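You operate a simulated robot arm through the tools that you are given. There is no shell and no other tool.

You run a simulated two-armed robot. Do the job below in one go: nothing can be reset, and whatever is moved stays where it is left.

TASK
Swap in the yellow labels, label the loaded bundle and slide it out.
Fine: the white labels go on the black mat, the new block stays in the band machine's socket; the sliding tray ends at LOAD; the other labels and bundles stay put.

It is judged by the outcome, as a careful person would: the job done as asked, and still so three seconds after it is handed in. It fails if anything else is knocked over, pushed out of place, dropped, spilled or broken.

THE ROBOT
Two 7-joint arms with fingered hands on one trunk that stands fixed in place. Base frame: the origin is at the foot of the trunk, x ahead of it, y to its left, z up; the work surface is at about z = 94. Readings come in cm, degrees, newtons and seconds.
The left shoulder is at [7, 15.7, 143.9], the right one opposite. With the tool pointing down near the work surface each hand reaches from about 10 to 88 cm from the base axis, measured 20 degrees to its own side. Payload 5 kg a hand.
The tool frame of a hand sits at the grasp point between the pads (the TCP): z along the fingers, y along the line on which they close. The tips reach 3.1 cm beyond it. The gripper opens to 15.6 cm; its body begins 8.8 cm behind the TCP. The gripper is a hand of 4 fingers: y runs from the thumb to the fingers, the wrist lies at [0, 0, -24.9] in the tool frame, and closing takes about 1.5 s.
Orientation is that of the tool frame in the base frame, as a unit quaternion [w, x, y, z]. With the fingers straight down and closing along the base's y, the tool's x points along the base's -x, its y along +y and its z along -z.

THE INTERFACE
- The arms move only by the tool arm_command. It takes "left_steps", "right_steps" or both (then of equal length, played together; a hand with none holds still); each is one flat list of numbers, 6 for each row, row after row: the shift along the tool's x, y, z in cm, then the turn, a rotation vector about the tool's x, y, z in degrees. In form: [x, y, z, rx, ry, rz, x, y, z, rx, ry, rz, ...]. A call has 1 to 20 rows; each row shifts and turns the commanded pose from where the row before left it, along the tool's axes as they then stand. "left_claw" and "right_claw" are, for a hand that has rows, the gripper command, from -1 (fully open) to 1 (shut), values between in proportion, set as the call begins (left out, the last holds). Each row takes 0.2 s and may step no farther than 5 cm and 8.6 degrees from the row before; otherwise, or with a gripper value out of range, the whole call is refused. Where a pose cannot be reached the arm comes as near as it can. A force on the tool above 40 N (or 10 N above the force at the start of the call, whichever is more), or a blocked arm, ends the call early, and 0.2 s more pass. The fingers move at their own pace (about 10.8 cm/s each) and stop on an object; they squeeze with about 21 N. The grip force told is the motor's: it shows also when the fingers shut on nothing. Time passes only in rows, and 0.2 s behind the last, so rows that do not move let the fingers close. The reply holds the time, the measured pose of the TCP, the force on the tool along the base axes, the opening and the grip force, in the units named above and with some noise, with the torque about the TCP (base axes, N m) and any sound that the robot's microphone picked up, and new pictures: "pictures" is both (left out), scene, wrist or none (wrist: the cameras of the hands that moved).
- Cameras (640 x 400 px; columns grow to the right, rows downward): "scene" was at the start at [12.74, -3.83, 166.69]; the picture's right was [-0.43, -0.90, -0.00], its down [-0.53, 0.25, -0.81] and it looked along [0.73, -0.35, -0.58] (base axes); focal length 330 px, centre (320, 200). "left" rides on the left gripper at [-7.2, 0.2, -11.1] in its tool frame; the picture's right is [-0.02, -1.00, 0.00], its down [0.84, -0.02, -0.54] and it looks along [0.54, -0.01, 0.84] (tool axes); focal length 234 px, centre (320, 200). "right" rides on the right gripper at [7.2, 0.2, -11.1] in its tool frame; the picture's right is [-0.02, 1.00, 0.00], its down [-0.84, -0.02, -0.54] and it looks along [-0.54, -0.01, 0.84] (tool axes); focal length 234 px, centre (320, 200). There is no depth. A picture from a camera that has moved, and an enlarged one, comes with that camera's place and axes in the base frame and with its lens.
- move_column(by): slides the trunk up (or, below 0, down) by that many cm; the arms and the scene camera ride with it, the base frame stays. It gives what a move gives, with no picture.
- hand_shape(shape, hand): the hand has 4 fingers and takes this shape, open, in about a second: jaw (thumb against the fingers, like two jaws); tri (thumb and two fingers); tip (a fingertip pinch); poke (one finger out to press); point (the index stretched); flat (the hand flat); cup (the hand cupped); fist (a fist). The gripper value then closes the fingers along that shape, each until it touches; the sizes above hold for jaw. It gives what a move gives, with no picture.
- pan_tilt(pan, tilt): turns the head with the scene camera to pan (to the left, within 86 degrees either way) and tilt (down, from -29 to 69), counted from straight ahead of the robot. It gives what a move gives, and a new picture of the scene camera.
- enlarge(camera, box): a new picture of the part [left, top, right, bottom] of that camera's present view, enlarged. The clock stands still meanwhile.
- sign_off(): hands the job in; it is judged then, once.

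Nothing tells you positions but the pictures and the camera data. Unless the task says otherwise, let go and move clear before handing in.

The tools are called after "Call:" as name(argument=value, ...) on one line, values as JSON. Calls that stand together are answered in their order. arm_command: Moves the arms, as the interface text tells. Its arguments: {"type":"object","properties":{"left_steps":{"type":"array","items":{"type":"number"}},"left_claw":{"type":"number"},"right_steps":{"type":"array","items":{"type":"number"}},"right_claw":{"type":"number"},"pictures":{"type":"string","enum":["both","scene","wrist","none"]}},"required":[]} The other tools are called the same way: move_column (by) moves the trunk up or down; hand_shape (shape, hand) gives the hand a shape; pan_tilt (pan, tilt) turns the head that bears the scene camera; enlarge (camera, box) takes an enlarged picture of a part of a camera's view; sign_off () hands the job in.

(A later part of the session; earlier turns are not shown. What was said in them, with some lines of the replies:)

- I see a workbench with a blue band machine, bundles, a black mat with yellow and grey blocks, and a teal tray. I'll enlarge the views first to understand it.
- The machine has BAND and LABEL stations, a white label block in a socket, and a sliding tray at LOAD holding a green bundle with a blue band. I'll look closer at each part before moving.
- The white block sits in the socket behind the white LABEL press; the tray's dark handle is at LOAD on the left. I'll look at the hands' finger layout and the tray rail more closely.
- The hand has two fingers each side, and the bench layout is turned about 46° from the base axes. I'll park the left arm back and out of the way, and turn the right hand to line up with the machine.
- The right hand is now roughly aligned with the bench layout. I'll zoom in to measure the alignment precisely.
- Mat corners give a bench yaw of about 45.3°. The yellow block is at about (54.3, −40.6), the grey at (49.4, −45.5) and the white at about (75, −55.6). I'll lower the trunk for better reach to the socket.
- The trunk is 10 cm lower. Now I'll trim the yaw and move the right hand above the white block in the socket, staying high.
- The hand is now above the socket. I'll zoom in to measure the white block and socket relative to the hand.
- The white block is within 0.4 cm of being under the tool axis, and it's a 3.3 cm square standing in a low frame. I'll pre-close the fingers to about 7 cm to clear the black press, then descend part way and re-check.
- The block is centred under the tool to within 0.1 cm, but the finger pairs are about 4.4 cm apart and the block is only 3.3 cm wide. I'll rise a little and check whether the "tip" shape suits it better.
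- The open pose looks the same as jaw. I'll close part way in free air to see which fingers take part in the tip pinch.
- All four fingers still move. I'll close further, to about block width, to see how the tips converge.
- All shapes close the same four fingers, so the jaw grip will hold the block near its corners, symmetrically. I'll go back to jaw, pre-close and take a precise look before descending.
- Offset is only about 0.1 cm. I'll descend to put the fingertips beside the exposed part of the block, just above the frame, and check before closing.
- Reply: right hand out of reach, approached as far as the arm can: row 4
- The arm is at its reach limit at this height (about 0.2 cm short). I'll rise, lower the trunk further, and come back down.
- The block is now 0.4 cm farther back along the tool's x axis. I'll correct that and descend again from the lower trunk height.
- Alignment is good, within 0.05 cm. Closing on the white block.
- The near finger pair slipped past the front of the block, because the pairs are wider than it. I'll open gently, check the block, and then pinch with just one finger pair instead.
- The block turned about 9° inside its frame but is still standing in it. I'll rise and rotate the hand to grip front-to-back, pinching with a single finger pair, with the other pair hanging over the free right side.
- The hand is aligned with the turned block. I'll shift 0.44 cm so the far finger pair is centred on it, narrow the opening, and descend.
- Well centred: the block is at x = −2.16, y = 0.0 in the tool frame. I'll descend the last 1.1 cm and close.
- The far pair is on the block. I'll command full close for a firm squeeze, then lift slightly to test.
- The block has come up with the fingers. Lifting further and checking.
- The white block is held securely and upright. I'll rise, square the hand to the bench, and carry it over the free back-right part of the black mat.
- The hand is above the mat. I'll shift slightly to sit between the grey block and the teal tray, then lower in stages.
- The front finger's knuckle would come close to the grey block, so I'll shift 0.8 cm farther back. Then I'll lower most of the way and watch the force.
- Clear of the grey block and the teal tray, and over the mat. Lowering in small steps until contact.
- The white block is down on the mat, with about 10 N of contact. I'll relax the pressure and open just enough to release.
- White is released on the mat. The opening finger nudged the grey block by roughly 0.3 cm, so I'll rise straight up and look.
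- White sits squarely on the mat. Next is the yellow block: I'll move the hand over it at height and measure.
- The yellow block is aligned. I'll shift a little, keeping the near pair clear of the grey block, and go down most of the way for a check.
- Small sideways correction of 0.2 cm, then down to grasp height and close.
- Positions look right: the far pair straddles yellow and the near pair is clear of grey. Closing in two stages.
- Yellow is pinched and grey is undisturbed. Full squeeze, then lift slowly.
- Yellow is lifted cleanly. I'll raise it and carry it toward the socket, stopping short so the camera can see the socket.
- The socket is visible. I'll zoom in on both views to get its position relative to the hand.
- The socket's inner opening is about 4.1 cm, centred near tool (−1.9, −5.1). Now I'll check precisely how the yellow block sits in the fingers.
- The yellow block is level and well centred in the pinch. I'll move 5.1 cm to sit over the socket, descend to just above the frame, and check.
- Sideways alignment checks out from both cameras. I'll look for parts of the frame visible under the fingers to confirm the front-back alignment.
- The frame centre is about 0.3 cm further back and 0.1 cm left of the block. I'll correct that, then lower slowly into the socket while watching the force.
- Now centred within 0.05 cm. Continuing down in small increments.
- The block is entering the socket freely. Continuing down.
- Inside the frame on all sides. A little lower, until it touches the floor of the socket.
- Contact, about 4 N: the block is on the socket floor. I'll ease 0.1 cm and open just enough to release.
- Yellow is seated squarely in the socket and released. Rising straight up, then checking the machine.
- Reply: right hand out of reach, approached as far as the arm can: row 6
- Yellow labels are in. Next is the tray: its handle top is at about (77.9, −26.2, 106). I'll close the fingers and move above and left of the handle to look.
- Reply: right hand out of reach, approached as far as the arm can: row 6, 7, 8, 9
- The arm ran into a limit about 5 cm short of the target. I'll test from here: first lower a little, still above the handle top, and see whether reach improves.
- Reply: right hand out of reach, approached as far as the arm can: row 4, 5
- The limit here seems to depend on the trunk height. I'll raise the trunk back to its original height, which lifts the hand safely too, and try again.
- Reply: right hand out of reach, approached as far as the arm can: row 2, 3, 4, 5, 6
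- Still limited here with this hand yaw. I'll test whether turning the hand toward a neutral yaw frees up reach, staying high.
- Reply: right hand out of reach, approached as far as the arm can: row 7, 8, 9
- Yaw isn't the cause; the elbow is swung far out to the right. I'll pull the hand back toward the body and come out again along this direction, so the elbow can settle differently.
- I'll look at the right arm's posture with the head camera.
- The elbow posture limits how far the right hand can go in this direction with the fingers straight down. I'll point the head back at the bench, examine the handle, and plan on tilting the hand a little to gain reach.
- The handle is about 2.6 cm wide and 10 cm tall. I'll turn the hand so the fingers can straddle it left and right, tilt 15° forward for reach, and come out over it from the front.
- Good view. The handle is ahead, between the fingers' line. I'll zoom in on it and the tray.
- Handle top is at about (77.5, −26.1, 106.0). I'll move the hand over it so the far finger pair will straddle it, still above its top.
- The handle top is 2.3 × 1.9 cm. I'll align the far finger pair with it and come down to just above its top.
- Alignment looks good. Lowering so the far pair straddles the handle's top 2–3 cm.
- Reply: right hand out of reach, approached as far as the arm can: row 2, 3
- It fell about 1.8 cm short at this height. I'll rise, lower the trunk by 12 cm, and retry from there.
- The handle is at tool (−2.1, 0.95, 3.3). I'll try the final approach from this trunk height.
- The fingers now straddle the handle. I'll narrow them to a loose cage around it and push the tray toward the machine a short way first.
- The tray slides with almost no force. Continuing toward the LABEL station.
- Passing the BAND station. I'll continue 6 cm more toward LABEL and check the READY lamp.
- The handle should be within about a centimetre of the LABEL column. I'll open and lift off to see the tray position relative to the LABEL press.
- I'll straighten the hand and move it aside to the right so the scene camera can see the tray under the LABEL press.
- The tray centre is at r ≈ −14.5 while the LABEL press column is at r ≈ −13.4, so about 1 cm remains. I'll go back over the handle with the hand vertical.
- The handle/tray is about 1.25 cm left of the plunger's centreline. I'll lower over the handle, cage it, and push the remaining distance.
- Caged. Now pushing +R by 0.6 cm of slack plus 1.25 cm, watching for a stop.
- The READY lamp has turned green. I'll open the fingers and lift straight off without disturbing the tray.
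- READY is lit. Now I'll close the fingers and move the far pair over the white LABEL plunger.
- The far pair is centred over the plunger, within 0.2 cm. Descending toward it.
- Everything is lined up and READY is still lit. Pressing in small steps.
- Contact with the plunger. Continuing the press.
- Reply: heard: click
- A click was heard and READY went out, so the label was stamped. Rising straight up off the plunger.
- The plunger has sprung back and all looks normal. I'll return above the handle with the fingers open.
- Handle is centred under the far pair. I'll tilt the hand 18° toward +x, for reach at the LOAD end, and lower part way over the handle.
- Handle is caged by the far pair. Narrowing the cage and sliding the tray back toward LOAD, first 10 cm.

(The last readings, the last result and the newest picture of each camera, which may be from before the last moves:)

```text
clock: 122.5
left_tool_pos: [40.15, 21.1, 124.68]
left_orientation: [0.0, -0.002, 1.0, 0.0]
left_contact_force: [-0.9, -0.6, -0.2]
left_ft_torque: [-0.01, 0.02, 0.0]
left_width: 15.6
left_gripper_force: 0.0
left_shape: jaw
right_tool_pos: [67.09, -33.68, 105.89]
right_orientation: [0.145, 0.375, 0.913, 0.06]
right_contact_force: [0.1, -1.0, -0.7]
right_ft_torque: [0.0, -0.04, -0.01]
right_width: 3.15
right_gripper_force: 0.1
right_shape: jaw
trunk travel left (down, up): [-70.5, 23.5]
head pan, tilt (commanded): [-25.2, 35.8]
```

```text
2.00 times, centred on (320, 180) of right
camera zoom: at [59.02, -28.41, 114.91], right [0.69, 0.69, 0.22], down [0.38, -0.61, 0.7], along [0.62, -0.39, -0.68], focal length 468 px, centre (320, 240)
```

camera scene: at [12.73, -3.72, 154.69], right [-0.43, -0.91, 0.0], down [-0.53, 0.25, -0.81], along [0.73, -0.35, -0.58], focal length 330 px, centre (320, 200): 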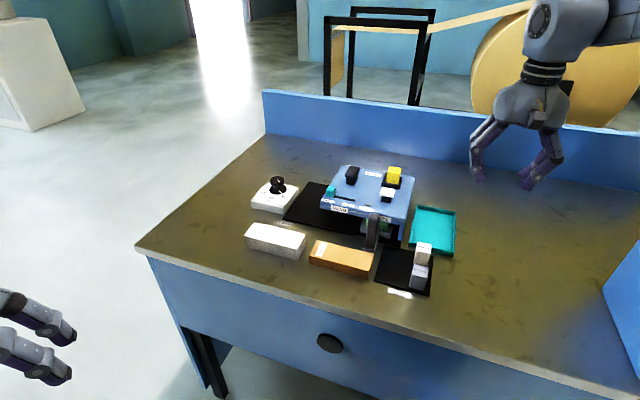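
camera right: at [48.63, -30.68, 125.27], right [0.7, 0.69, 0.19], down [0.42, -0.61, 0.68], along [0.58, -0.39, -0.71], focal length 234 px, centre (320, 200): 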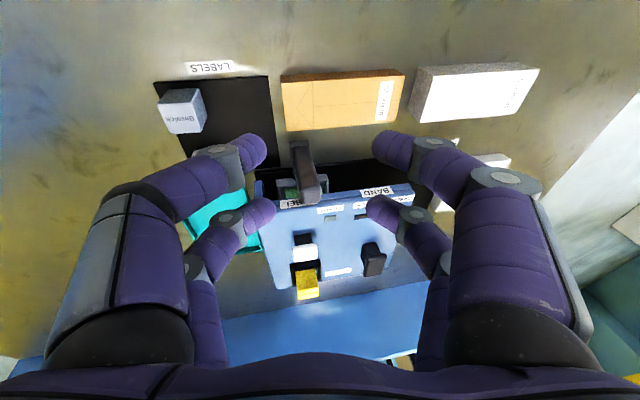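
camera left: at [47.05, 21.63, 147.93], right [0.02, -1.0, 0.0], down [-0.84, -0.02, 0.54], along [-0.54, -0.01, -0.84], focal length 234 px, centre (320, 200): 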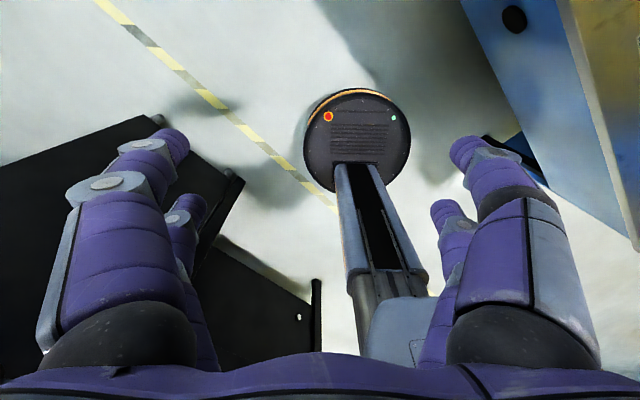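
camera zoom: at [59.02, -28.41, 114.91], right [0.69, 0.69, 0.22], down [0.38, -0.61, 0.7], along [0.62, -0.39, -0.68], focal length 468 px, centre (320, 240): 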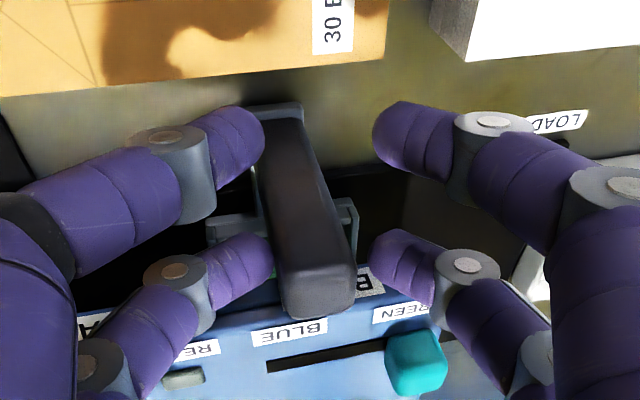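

Tray is following. Continuing 9 cm.

Call:
arm_command(right_steps=[0.0245, 0.976, 0.2174, 0, 0, 0, 0.0245, 0.976, 0.2174, 0, 0, 0, 0.0245, 0.976, 0.2174, 0, 0, 0, 0.0245, 0.976, 0.2174, 0, 0, 0, 0.0245, 0.976, 0.2174, 0, 0, 0, 0.0245, 0.976, 0.2174, 0, 0, 0, 0.0245, 0.976, 0.2174, 0, 0, 0, 0.0245, 0.976, 0.2174, 0, 0, 0, 0.0245, 0.976, 0.2174, 0, 0, 0, 0, 0, 0, 0, 0, 0], pictures="none")

Call:
enlarge(camera="scene", box=[250, 120, 410, 260])

Call:
enlarge(camera="right", box=[200, 80, 440, 280])

```text
clock: 124.7
left_tool_pos: [40.12, 21.09, 124.76]
left_orientation: [0.0, -0.001, 1.0, 0.001]
left_contact_force: [0.7, 0.1, 0.3]
left_ft_torque: [-0.01, 0.03, 0.01]
left_width: 15.6
left_gripper_force: 0.1
left_shape: jaw
right_tool_pos: [73.51, -27.07, 105.97]
right_orientation: [0.145, 0.376, 0.913, 0.06]
right_contact_force: [0.1, 0.0, -1.0]
right_ft_torque: [0.01, -0.01, 0.0]
right_width: 3.14
right_gripper_force: 0.0
right_shape: jaw
trunk travel left (down, up): [-70.5, 23.5]
head pan, tilt (commanded): [-25.2, 35.8]
```

```text
2.86 times, centred on (330, 190) of scene
camera zoom: at [12.71, -3.79, 154.69], right [-0.43, -0.91, 0.0], down [-0.53, 0.25, -0.81], along [0.73, -0.34, -0.58], focal length 942 px, centre (291, 229)
```

zoom: 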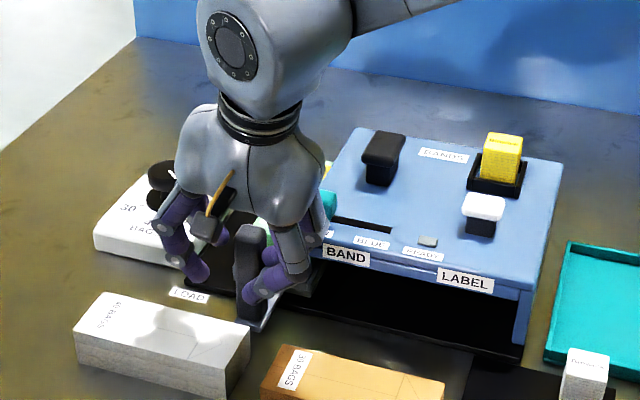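

```text
2.00 times, centred on (320, 180) of right
camera zoom: at [65.4, -21.9, 114.96], right [0.69, 0.69, 0.22], down [0.38, -0.61, 0.7], along [0.62, -0.39, -0.68], focal length 468 px, centre (320, 240)
```

zoom: 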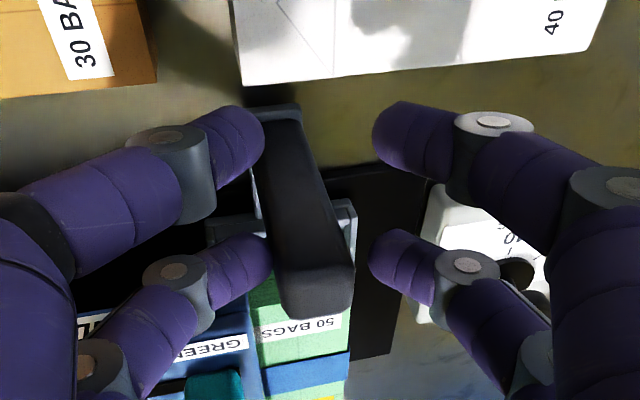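

A yellow label is visible on the bundle. About 4 cm remain to LOAD; moving 3 cm and checking.

Call:
arm_command(right_steps=[0.0245, 0.976, 0.2174, 0, 0, 0, 0.0245, 0.976, 0.2174, 0, 0, 0, 0.0245, 0.976, 0.2174, 0, 0, 0, 0, 0, 0, 0, 0, 0], pictures="none")

Call:
enlarge(camera="scene", box=[250, 130, 370, 250])

Call:
enlarge(camera="right", box=[200, 80, 440, 280])

```text
clock: 125.7
left_tool_pos: [40.27, 20.94, 124.69]
left_orientation: [0.0, -0.002, 1.0, 0.0]
left_contact_force: [0.2, -0.1, -0.4]
left_ft_torque: [0.01, 0.02, 0.02]
left_width: 15.58
left_gripper_force: 0.0
left_shape: jaw
right_tool_pos: [75.69, -24.86, 105.83]
right_orientation: [0.145, 0.375, 0.913, 0.061]
right_contact_force: [-0.8, -0.5, 0.6]
right_ft_torque: [0.0, -0.04, -0.03]
right_width: 3.15
right_gripper_force: 0.1
right_shape: jaw
trunk travel left (down, up): [-70.5, 23.5]
head pan, tilt (commanded): [-25.2, 35.8]
```

```text
3.33 times, centred on (310, 190) of scene
camera zoom: at [12.73, -3.78, 154.69], right [-0.43, -0.91, 0.0], down [-0.53, 0.25, -0.81], along [0.73, -0.35, -0.58], focal length 1099 px, centre (353, 233)
```

zoom: 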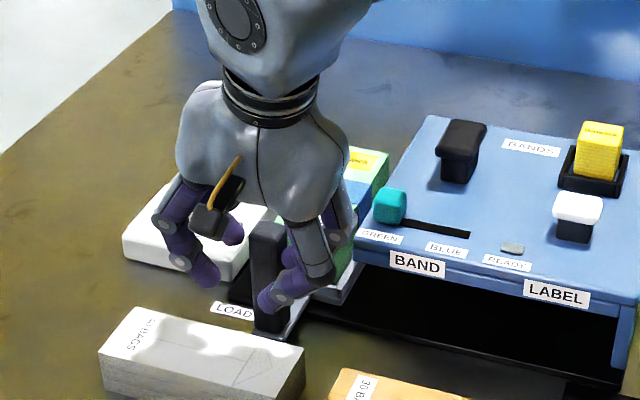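

```text
2.00 times, centred on (320, 180) of right
camera zoom: at [67.57, -19.74, 114.94], right [0.69, 0.69, 0.22], down [0.38, -0.61, 0.7], along [0.62, -0.39, -0.68], focal length 468 px, centre (320, 240)
```

zoom: 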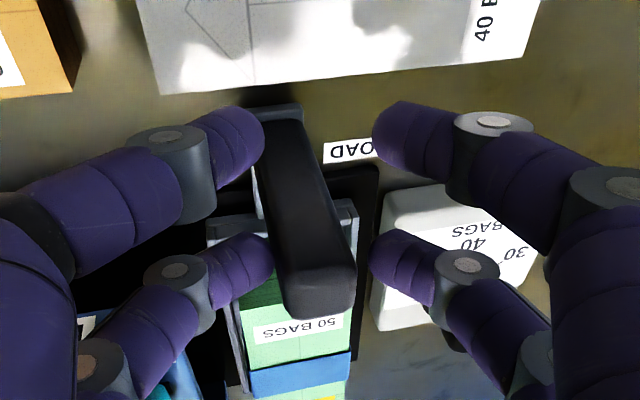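

About 0.9 cm remains to the original LOAD position. Moving gently the rest of the way.

Call:
arm_command(right_steps=[0.012, 0.488, 0.109, 0, 0, 0, 0.01, 0.39, 0.087, 0, 0, 0, 0, 0, 0, 0, 0, 0], pictures="none")

Call:
enlarge(camera="right", box=[200, 80, 440, 280])

Call:
enlarge(camera="scene", box=[250, 130, 370, 250])

```text
clock: 126.5
left_tool_pos: [40.26, 21.09, 124.71]
left_orientation: [0.0, -0.001, 1.0, 0.0]
left_contact_force: [0.4, -0.6, -0.5]
left_ft_torque: [0.01, 0.01, 0.0]
left_width: 15.6
left_gripper_force: 0.1
left_shape: jaw
right_tool_pos: [76.32, -24.42, 105.73]
right_orientation: [0.145, 0.376, 0.913, 0.06]
right_contact_force: [-0.2, -0.9, 0.0]
right_ft_torque: [0.01, -0.02, -0.01]
right_width: 3.13
right_gripper_force: 0.1
right_shape: jaw
trunk travel left (down, up): [-70.5, 23.5]
head pan, tilt (commanded): [-25.2, 35.8]
```

```text
2.00 times, centred on (320, 180) of right
camera zoom: at [68.23, -19.15, 114.9], right [0.69, 0.69, 0.22], down [0.38, -0.61, 0.7], along [0.62, -0.39, -0.68], focal length 468 px, centre (320, 240)
```

zoom: 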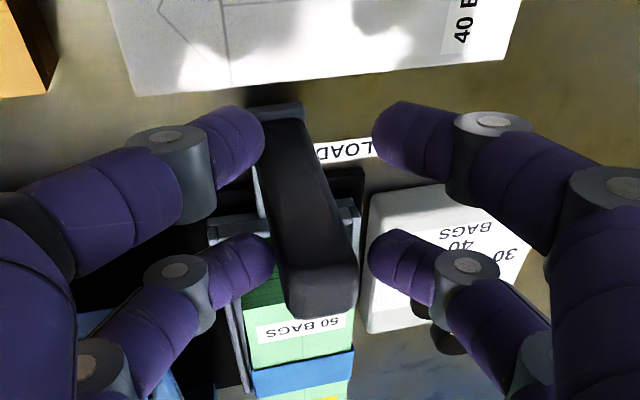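

```text
3.33 times, centred on (310, 190) of scene
camera zoom: at [12.71, -3.79, 154.69], right [-0.43, -0.91, 0.0], down [-0.53, 0.25, -0.81], along [0.73, -0.34, -0.58], focal length 1099 px, centre (353, 233)
```

zoom: 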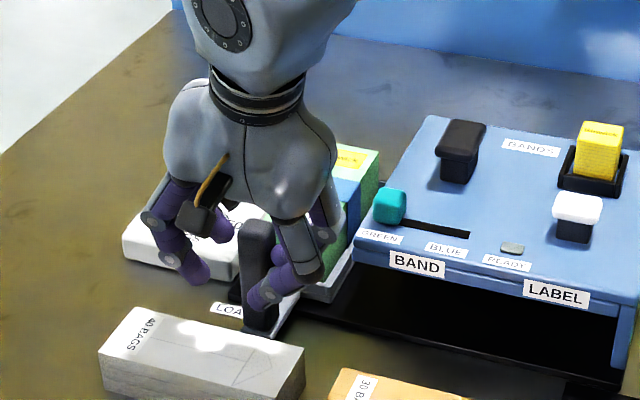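

The tray looks to be at LOAD. I'll open, lift off vertically and verify.

Call:
arm_command(right_steps=[0, 0, 0, 0, 0, 0, 0, 0, 0, 0, 0, 0, 0, 0, 0, 0, 0, 0, -0.44, 0.435, -1.9, 0, 0, 0, -0.66, 0.652, -2.85, 0, 0, 0, -0.88, 0.87, -3.8, 0, 0, 0, -0.88, 0.87, -3.8, 0, 0, 0, 0, 0, 0, 0, 0, 0], right_claw=0.2, pictures="none")

Call:
enlarge(camera="right", box=[200, 80, 440, 280])

Call:
enlarge(camera="scene", box=[250, 130, 370, 250])

```text
clock: 128.3
left_tool_pos: [40.34, 21.13, 124.82]
left_orientation: [0.0, 0.0, 1.0, 0.001]
left_contact_force: [0.4, 0.4, -0.4]
left_ft_torque: [-0.03, 0.03, 0.02]
left_width: 15.59
left_gripper_force: 0.0
left_shape: jaw
right_tool_pos: [76.24, -24.49, 118.85]
right_orientation: [0.145, 0.376, 0.913, 0.061]
right_contact_force: [-0.5, 0.0, -0.6]
right_ft_torque: [-0.02, 0.0, 0.01]
right_width: 6.22
right_gripper_force: 0.0
right_shape: jaw
trunk travel left (down, up): [-70.5, 23.5]
head pan, tilt (commanded): [-25.2, 35.8]
```

```text
2.00 times, centred on (320, 180) of right
camera zoom: at [68.15, -19.17, 127.96], right [0.69, 0.69, 0.22], down [0.38, -0.61, 0.7], along [0.62, -0.39, -0.68], focal length 468 px, centre (320, 240)
```

zoom: 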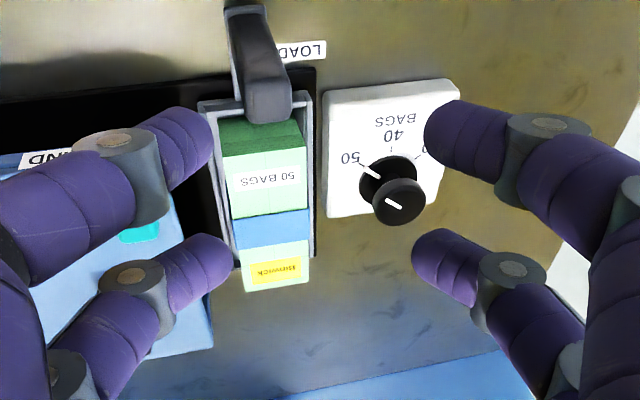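

```text
3.33 times, centred on (310, 190) of scene
camera zoom: at [12.8, -3.8, 154.68], right [-0.43, -0.91, 0.0], down [-0.53, 0.25, -0.81], along [0.73, -0.34, -0.59], focal length 1099 px, centre (353, 233)
```

zoom: 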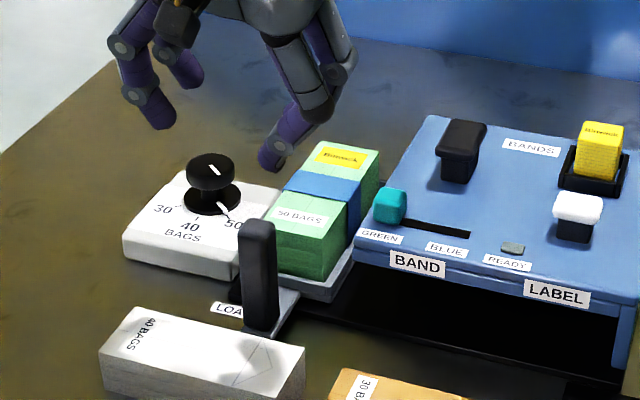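

The yellow "Binwick" label is on the bundle and the tray is at LOAD. I'll retreat the hand, straighten it, restore the trunk height, and compare everything with the starting picture.

Call:
arm_command(right_steps=[2.704, -2.676, -1.236, 0, 0, 0, 2.704, -2.676, -1.236, 0, 0, 0, 2.704, -2.676, -1.236, 0, 0, 0, 2.704, -2.676, -1.236, 0, 0, 0, 2.704, -2.676, -1.236, 0, 0, 0, 0, 0, 0, 4.22, 4.26, 0, 0, 0, 0, 4.22, 4.26, 0, 0, 0, 0, 4.22, 4.26, 0, 0, -4, 0, 0, 0, 0, 0, -4, 0, 0, 0, 0, 0, -4, 0, 0, 0, 0, 0, -4, 0, 0, 0, 0, 0, -4, 0, 0, 0, 0, 0, -4, 0, 0, 0, 0, 0, -4, 0, 0, 0, 0, 0, -4, 0, 0, 0, 0], right_claw=0.2, pictures="none")

Call:
move_column(by=12)

Call:
enlarge(camera="scene", box=[240, 180, 460, 340])

Call:
enlarge(camera="scene", box=[360, 270, 430, 330])

Call:
enlarge(camera="scene", box=[245, 195, 335, 260])

```text
clock: 131.7
left_tool_pos: [39.99, 20.99, 124.85]
left_orientation: [0.001, -0.002, 1.0, 0.001]
left_contact_force: [0.0, -0.8, 0.6]
left_ft_torque: [0.0, -0.01, 0.0]
left_width: 15.56
left_gripper_force: 0.0
left_shape: jaw
right_tool_pos: [33.49, -47.32, 118.46]
right_orientation: [0.001, 0.38, 0.925, 0.001]
right_contact_force: [0.2, 0.8, 0.3]
right_ft_torque: [-0.03, -0.02, 0.0]
right_width: 6.23
right_gripper_force: 0.1
right_shape: jaw
trunk travel left (down, up): [-70.5, 23.5]
head pan, tilt (commanded): [-25.2, 35.8]
```

```text
clock: 133.2
left_tool_pos: [40.19, 21.08, 136.75]
left_orientation: [0.0, -0.001, 1.0, -0.001]
left_contact_force: [0.8, -0.4, -0.4]
left_ft_torque: [-0.04, 0.02, 0.0]
left_width: 15.59
left_gripper_force: 0.1
left_shape: jaw
right_tool_pos: [33.66, -47.15, 130.4]
right_orientation: [0.001, 0.381, 0.925, 0.001]
right_contact_force: [0.1, 0.5, 0.6]
right_ft_torque: [0.04, 0.02, 0.01]
right_width: 6.24
right_gripper_force: 0.0
right_shape: jaw
trunk travel left (down, up): [-82.5, 11.5]
head pan, tilt (commanded): [-25.2, 35.8]
```

```text
2.50 times, centred on (350, 260) of scene
camera zoom: at [12.77, -3.76, 166.68], right [-0.43, -0.91, 0.0], down [-0.53, 0.25, -0.81], along [0.73, -0.35, -0.59], focal length 824 px, centre (245, 50)
```

zoom: 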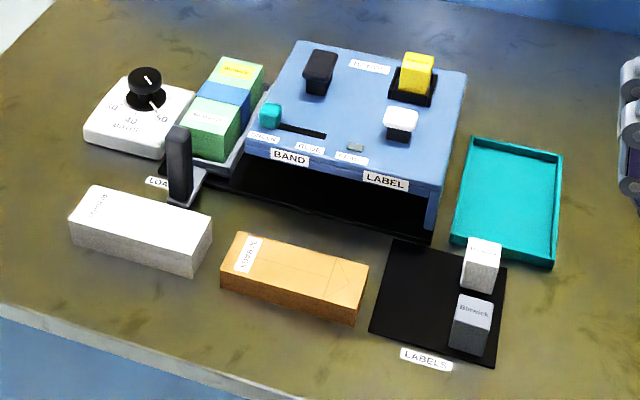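

```text
6.67 times, centred on (395, 300) of scene
camera zoom: at [12.77, -3.76, 166.68], right [-0.43, -0.91, 0.0], down [-0.53, 0.25, -0.81], along [0.73, -0.35, -0.59], focal length 2198 px, centre (-180, -467)
```

zoom: 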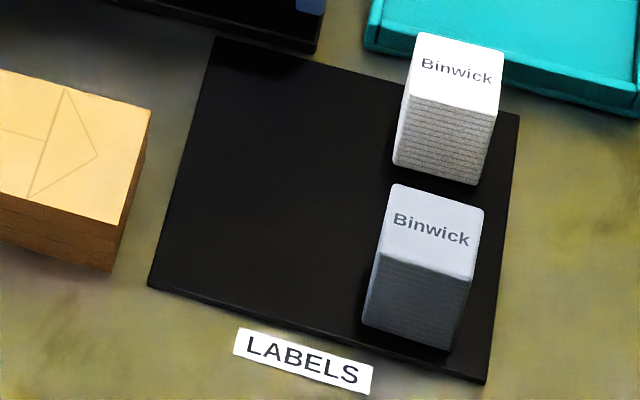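

```text
6.15 times, centred on (290, 228) of scene
camera zoom: at [12.77, -3.76, 166.68], right [-0.43, -0.91, 0.0], down [-0.53, 0.25, -0.81], along [0.73, -0.35, -0.59], focal length 2029 px, centre (505, 31)
```

zoom: 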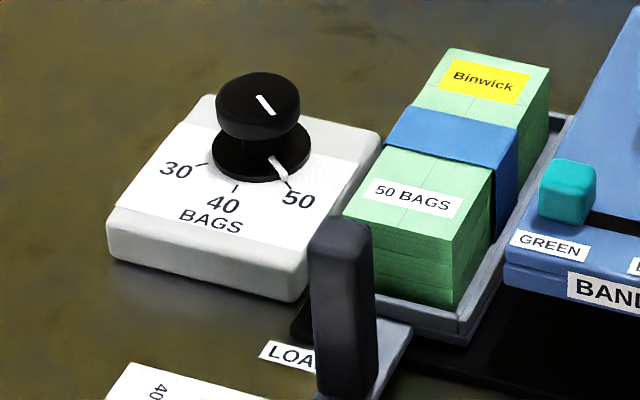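

The tray and bundle match the starting picture, with the yellow label on top. The grey block was nudged about 0.45 cm toward the front earlier, so I'll ease it back. First I'll bring the closed fingers in front of it at height.

Call:
arm_command(right_steps=[-0.3, 3.1, 3, 0, 0, 0, -0.3, 3.1, 3, 0, 0, 0, -0.4, 3.1, 3, 0, 0, 0, -0.4, 3.0, 3, 0, 0, 0, 0, 0, 4, 0, 0, 0, 0, 0, 4, 0, 0, 0, 0, 0, 0, 0, 0, 0], right_claw=1, pictures="both")

Call:
enlarge(camera="right", box=[200, 40, 440, 260])

```text
clock: 134.8
left_tool_pos: [40.16, 21.12, 136.73]
left_orientation: [0.001, 0.0, 1.0, 0.001]
left_contact_force: [-0.5, 0.4, 0.2]
left_ft_torque: [-0.01, -0.01, -0.02]
left_width: 15.58
left_gripper_force: 0.0
left_shape: jaw
right_tool_pos: [43.21, -39.31, 110.37]
right_orientation: [0.001, 0.381, 0.925, 0.001]
right_contact_force: [0.2, 0.2, -0.7]
right_ft_torque: [0.0, 0.0, 0.02]
right_width: 0.0
right_gripper_force: 20.8
right_shape: jaw
trunk travel left (down, up): [-82.5, 11.5]
head pan, tilt (commanded): [-25.2, 35.8]
camera scene: at [12.73, -3.75, 166.69], right [-0.43, -0.91, 0.0], down [-0.53, 0.25, -0.81], along [0.73, -0.35, -0.58], focal length 330 px, centre (320, 200)
camera right: at [38.36, -34.06, 121.65], right [0.72, 0.69, 0.0], down [0.58, -0.61, 0.55], along [0.38, -0.39, -0.84], focal length 234 px, centre (320, 200)
```

scene: 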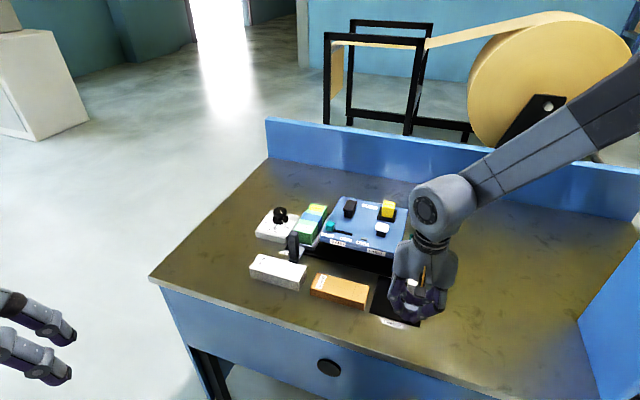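
right: 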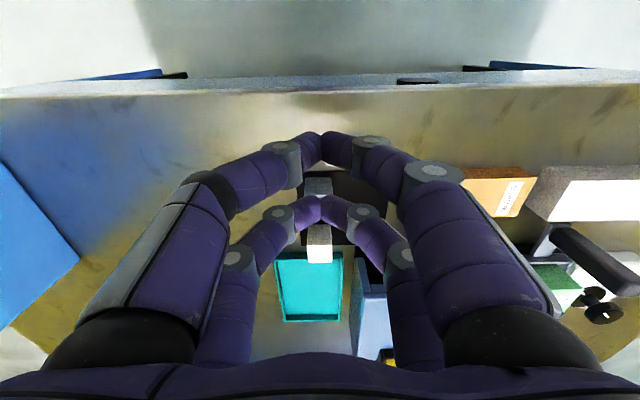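

```text
1.82 times, centred on (320, 150) of right
camera zoom: at [38.36, -34.06, 121.65], right [0.72, 0.69, 0.0], down [0.58, -0.61, 0.55], along [0.38, -0.39, -0.84], focal length 426 px, centre (320, 291)
```

zoom: 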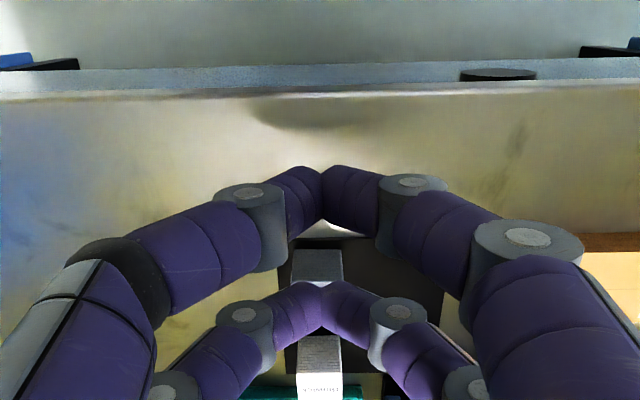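

Call:
enlarge(camera="right", box=[280, 150, 360, 230])

Call:
enlarge(camera="scene", box=[370, 250, 460, 340])

```text
5.00 times, centred on (320, 190) of right
camera zoom: at [38.36, -34.06, 121.65], right [0.72, 0.69, 0.0], down [0.58, -0.61, 0.55], along [0.38, -0.39, -0.84], focal length 1171 px, centre (320, 250)
```

zoom: 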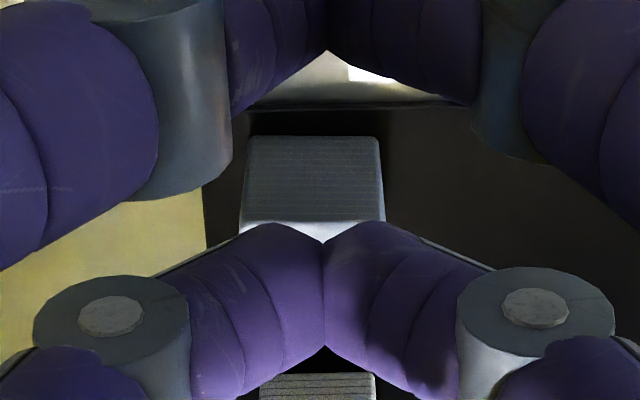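

```text
4.44 times, centred on (415, 295) of scene
camera zoom: at [12.73, -3.75, 166.69], right [-0.43, -0.91, 0.0], down [-0.53, 0.25, -0.81], along [0.73, -0.35, -0.58], focal length 1466 px, centre (-102, -222)
```

zoom: 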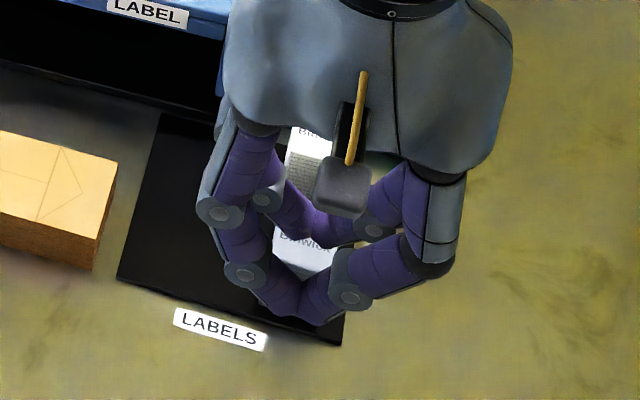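

The grey block's front face is 3.8 cm ahead of the closed fingertips. I'll centre on it, lower to push height, and approach to just short of contact.

Call:
arm_command(right_steps=[0, -0.2, 3, 0, 0, 0, 0, 0, 3, 0, 0, 0, 0, 0, 3, 0, 0, 0, 0, 0, 2, 0, 0, 0, 0, 0, 1.1, 0, 0, 0, 0, 0, 0, 0, 0, 0], pictures="none")

Call:
arm_command(right_steps=[-1, 0, 0, 0, 0, 0, -1, 0, 0, 0, 0, 0, -1, 0, 0, 0, 0, 0, 0, 0, 0, 0, 0, 0], pictures="none")

Call:
enlarge(camera="right", box=[260, 140, 380, 260])

Call:
enlarge(camera="scene", box=[370, 250, 460, 340])

```text
clock: 136.2
left_tool_pos: [40.07, 21.05, 136.7]
left_orientation: [0.0, -0.001, 1.0, 0.001]
left_contact_force: [-0.1, 0.3, -0.6]
left_ft_torque: [0.03, -0.01, 0.01]
left_width: 15.57
left_gripper_force: 0.2
left_shape: jaw
right_tool_pos: [43.23, -39.53, 98.34]
right_orientation: [0.001, 0.381, 0.925, 0.001]
right_contact_force: [-0.5, -0.3, 0.4]
right_ft_torque: [0.01, 0.03, -0.01]
right_width: 0.0
right_gripper_force: 20.6
right_shape: jaw
trunk travel left (down, up): [-82.5, 11.5]
head pan, tilt (commanded): [-25.2, 35.8]
```

```text
clock: 137.2
left_tool_pos: [40.27, 21.03, 136.85]
left_orientation: [0.0, -0.002, 1.0, 0.001]
left_contact_force: [-0.3, -0.8, 0.4]
left_ft_torque: [-0.01, 0.02, 0.01]
left_width: 15.56
left_gripper_force: 0.0
left_shape: jaw
right_tool_pos: [45.45, -41.67, 98.43]
right_orientation: [0.001, 0.381, 0.925, 0.001]
right_contact_force: [0.6, -0.5, 0.1]
right_ft_torque: [0.01, 0.03, 0.01]
right_width: 0.0
right_gripper_force: 20.9
right_shape: jaw
trunk travel left (down, up): [-82.5, 11.5]
head pan, tilt (commanded): [-25.2, 35.8]
```

```text
3.33 times, centred on (320, 200) of right
camera zoom: at [40.51, -36.45, 109.67], right [0.72, 0.69, 0.0], down [0.58, -0.61, 0.55], along [0.38, -0.39, -0.84], focal length 781 px, centre (320, 200)
```

zoom: 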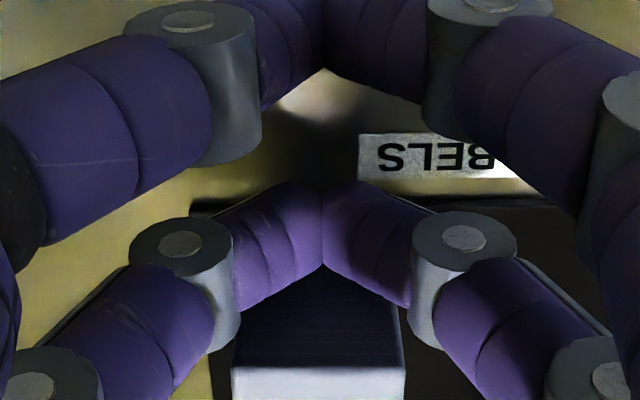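

```text
4.44 times, centred on (415, 295) of scene
camera zoom: at [12.74, -3.79, 166.69], right [-0.43, -0.91, 0.0], down [-0.53, 0.25, -0.81], along [0.73, -0.34, -0.59], focal length 1466 px, centre (-102, -222)
```

zoom: 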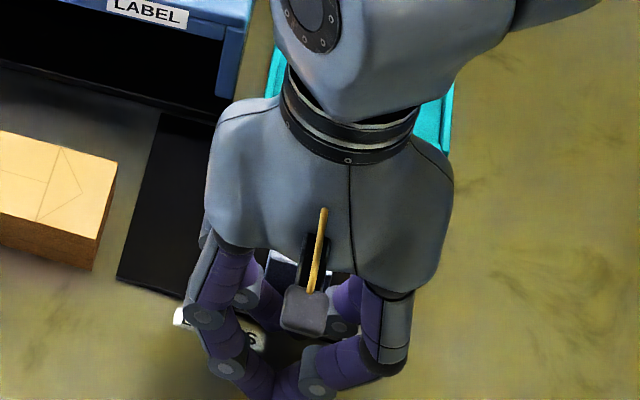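

Gap to the grey block is about 0.6 cm. I'll advance 0.95 cm in small steps for a conservative push of about 0.35 cm, then back off and compare.

Call:
arm_command(right_steps=[-0.3, 0, 0, 0, 0, 0, -0.3, 0, 0, 0, 0, 0, -0.15, 0, 0, 0, 0, 0, -0.1, 0, 0, 0, 0, 0, -0.1, 0, 0, 0, 0, 0, 0, 0, 0, 0, 0, 0], pictures="none")

Call:
enlarge(camera="right", box=[260, 140, 380, 260])

```text
clock: 138.6
left_tool_pos: [40.19, 21.08, 136.76]
left_orientation: [0.0, 0.0, 1.0, 0.0]
left_contact_force: [-0.4, 0.2, 0.5]
left_ft_torque: [0.02, 0.01, 0.04]
left_width: 15.6
left_gripper_force: 0.0
left_shape: jaw
right_tool_pos: [46.09, -42.19, 98.45]
right_orientation: [0.0, 0.381, 0.925, 0.001]
right_contact_force: [0.5, 0.7, 0.2]
right_ft_torque: [-0.02, -0.06, -0.01]
right_width: 0.0
right_gripper_force: 21.3
right_shape: jaw
trunk travel left (down, up): [-82.5, 11.5]
head pan, tilt (commanded): [-25.2, 35.8]
```

```text
3.33 times, centred on (320, 200) of right
camera zoom: at [41.12, -37.04, 109.61], right [0.72, 0.69, 0.0], down [0.58, -0.61, 0.55], along [0.38, -0.39, -0.84], focal length 781 px, centre (320, 200)
```

zoom: 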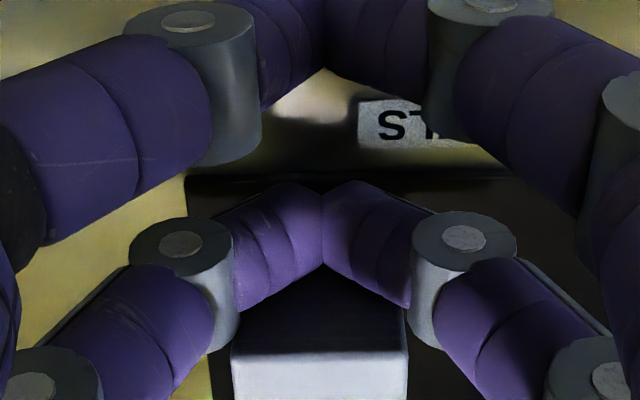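

Call:
arm_command(right_steps=[1, 0, 0, 0, 0, 0, 2, 0, 0, 0, 0, 0, 2, 0, -1, 0, 0, 0, 0, 0, -4, 0, 0, 0, 0, 0, -4, 0, 0, 0, 0, 0, -4, 0, 0, 0, 3, -3, -4, 0, 0, 0, 3, -3, -4, 0, 0, 0, 3, -3, -4, 0, 0, 0, 0, -4, 0, 0, 0, 0, 0, -4, 0, 0, 0, 0, 0, -4, 0, 0, 0, 0], pictures="none")

Call:
enlarge(camera="scene", box=[360, 270, 430, 330])

Call:
enlarge(camera="scene", box=[240, 180, 460, 340])

```text
refused: row 7 steps farther than a row can; nothing moved
```

```text
6.67 times, centred on (395, 300) of scene
camera zoom: at [12.72, -3.79, 166.69], right [-0.43, -0.91, 0.0], down [-0.53, 0.25, -0.81], along [0.73, -0.34, -0.58], focal length 2198 px, centre (-180, -467)
```

zoom: 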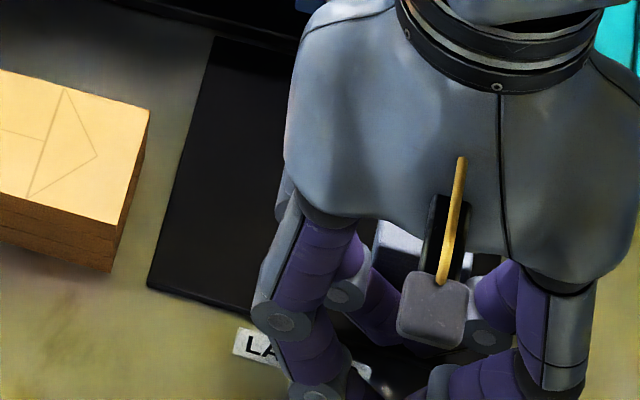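

```text
2.50 times, centred on (350, 260) of scene
camera zoom: at [12.72, -3.79, 166.69], right [-0.43, -0.91, 0.0], down [-0.53, 0.25, -0.81], along [0.73, -0.34, -0.58], focal length 824 px, centre (245, 50)
```

zoom: 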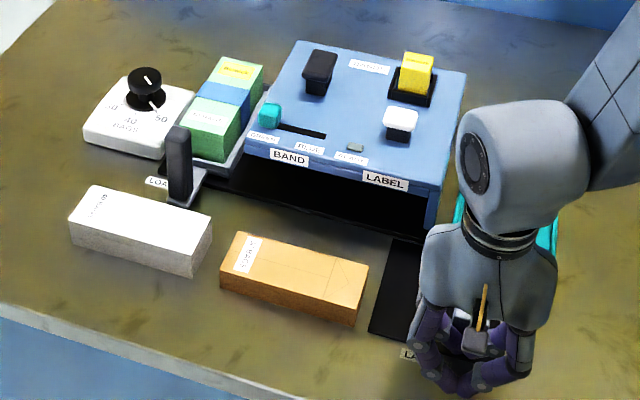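

The move was refused because one row was too long; nothing moved. I'll back off with shorter rows: away from the block first, then up, then aside.

Call:
arm_command(right_steps=[1, 0, 0, 0, 0, 0, 2, 0, 0, 0, 0, 0, 2, 0, -1, 0, 0, 0, 0, 0, -4, 0, 0, 0, 0, 0, -4, 0, 0, 0, 0, 0, -4, 0, 0, 0, 2.5, -2.5, -3, 0, 0, 0, 2.5, -2.5, -3, 0, 0, 0, 2.5, -2.5, -3, 0, 0, 0, 0, -4, 0, 0, 0, 0, 0, -4, 0, 0, 0, 0, 0, -4, 0, 0, 0, 0], pictures="none")

Call:
enlarge(camera="scene", box=[360, 270, 430, 330])

Call:
enlarge(camera="scene", box=[240, 180, 460, 340])

```text
clock: 141.2
left_tool_pos: [39.98, 20.96, 136.94]
left_orientation: [0.001, -0.001, 1.0, 0.001]
left_contact_force: [-0.6, 0.8, -0.4]
left_ft_torque: [0.0, -0.04, -0.02]
left_width: 15.59
left_gripper_force: 0.1
left_shape: jaw
right_tool_pos: [22.9, -47.53, 120.14]
right_orientation: [-0.001, 0.38, 0.925, 0.001]
right_contact_force: [-0.6, -0.6, 0.2]
right_ft_torque: [0.0, -0.03, -0.01]
right_width: 0.0
right_gripper_force: 20.9
right_shape: jaw
trunk travel left (down, up): [-82.5, 11.5]
head pan, tilt (commanded): [-25.2, 35.8]
```

```text
6.67 times, centred on (395, 300) of scene
camera zoom: at [12.43, -3.95, 166.71], right [-0.43, -0.91, 0.0], down [-0.53, 0.25, -0.81], along [0.74, -0.34, -0.58], focal length 2198 px, centre (-180, -467)
```

zoom: 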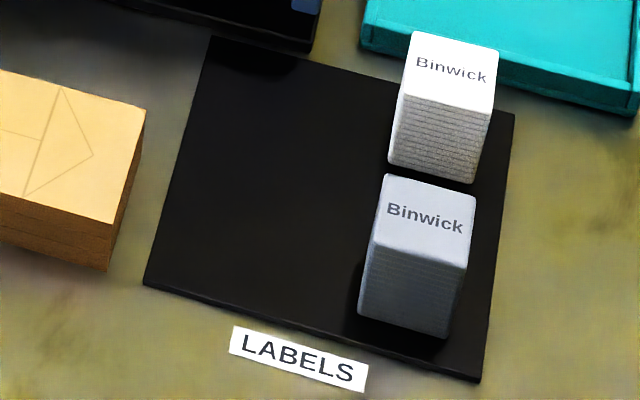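

```text
2.50 times, centred on (350, 260) of scene
camera zoom: at [12.43, -3.95, 166.71], right [-0.43, -0.91, 0.0], down [-0.53, 0.25, -0.81], along [0.74, -0.34, -0.58], focal length 824 px, centre (245, 50)
```

zoom: 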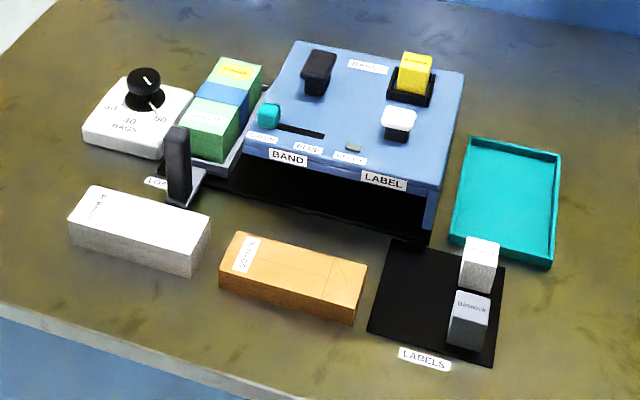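

The grey block is back within about 0.1–0.2 cm of its original spot. One last look at the machine, socket and bundle before handing in.

Call:
arm_command(right_steps=[0, 0, 0, 0, 0, 0, 0, 0, 0, 0, 0, 0, 0, 0, 0, 0, 0, 0], pictures="scene")

Call:
enlarge(camera="scene", box=[310, 190, 420, 270])

Call:
enlarge(camera="scene", box=[245, 195, 335, 260])

```text
clock: 142.0
left_tool_pos: [40.18, 21.02, 136.76]
left_orientation: [0.0, -0.001, 1.0, 0.0]
left_contact_force: [0.5, 0.8, 0.0]
left_ft_torque: [0.03, 0.0, 0.03]
left_width: 15.59
left_gripper_force: 0.1
left_shape: jaw
right_tool_pos: [23.33, -47.44, 120.05]
right_orientation: [0.001, 0.382, 0.924, 0.001]
right_contact_force: [-0.5, 0.3, 0.3]
right_ft_torque: [0.0, -0.03, -0.02]
right_width: 0.0
right_gripper_force: 21.2
right_shape: jaw
trunk travel left (down, up): [-82.5, 11.5]
head pan, tilt (commanded): [-25.2, 35.8]
camera scene: at [12.72, -3.81, 166.69], right [-0.43, -0.9, 0.0], down [-0.53, 0.25, -0.81], along [0.73, -0.35, -0.59], focal length 330 px, centre (320, 200)
```

scene: 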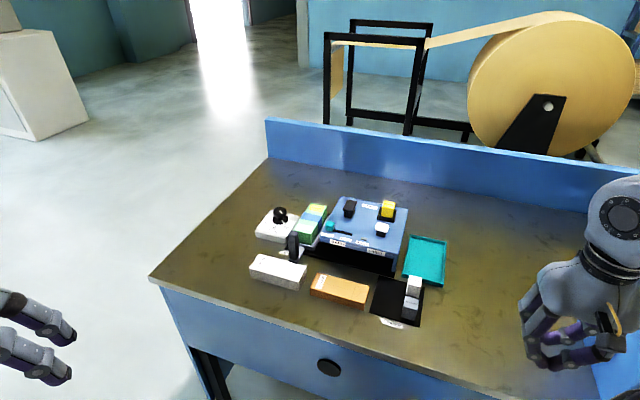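

```text
5.00 times, centred on (365, 230) of scene
camera zoom: at [12.72, -3.81, 166.69], right [-0.43, -0.9, 0.0], down [-0.53, 0.25, -0.81], along [0.73, -0.35, -0.59], focal length 1649 px, centre (95, 50)
```

zoom: 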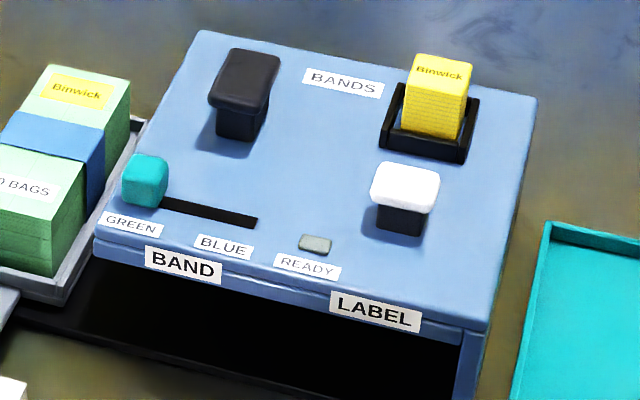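

```text
6.15 times, centred on (290, 228) of scene
camera zoom: at [12.72, -3.81, 166.69], right [-0.43, -0.9, 0.0], down [-0.53, 0.25, -0.81], along [0.73, -0.35, -0.59], focal length 2029 px, centre (505, 31)
```

zoom: 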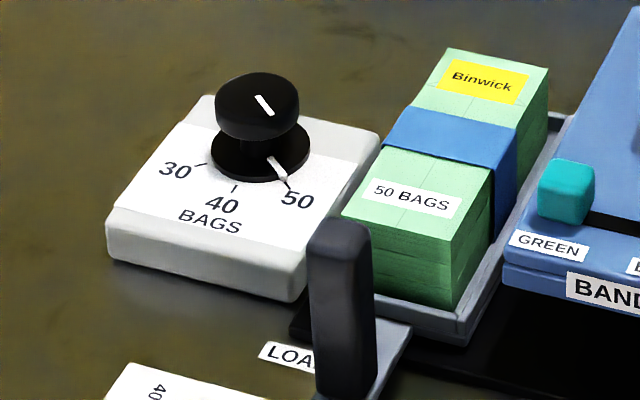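

All checks out: yellow labels are in the socket, white ones on the mat, and the bundle carries a yellow label. The tray is at LOAD, the dial, slider and other bundles look unchanged, and both hands are clear. Handing in.

Call:
sign_off()

```text
The job is handed in.
```

The yellow labels are in the machine's socket, and the loaded bundle now has a yellow "Binwick" label on top. The tray is back at LOAD with the bundle on it.

- **White labels:** the block stands upright on the back of the black mat.
- **Labelling:** the READY lamp lit with the tray under LABEL. I pressed the plunger once, heard a click, and the lamp went out.
- **Grey labels:** a finger nudged this block about half a centimetre while I was setting the white one down. I pushed it back, and it now stands upright within about 0.2 cm of where it started.
- **White block:** my first grip turned it about 9° in the socket without tipping it. I regripped it and lifted it out cleanly.

The other bundles, dial, band slider and teal tray look the same as in the starting picture, and both hands are clear of the bench.
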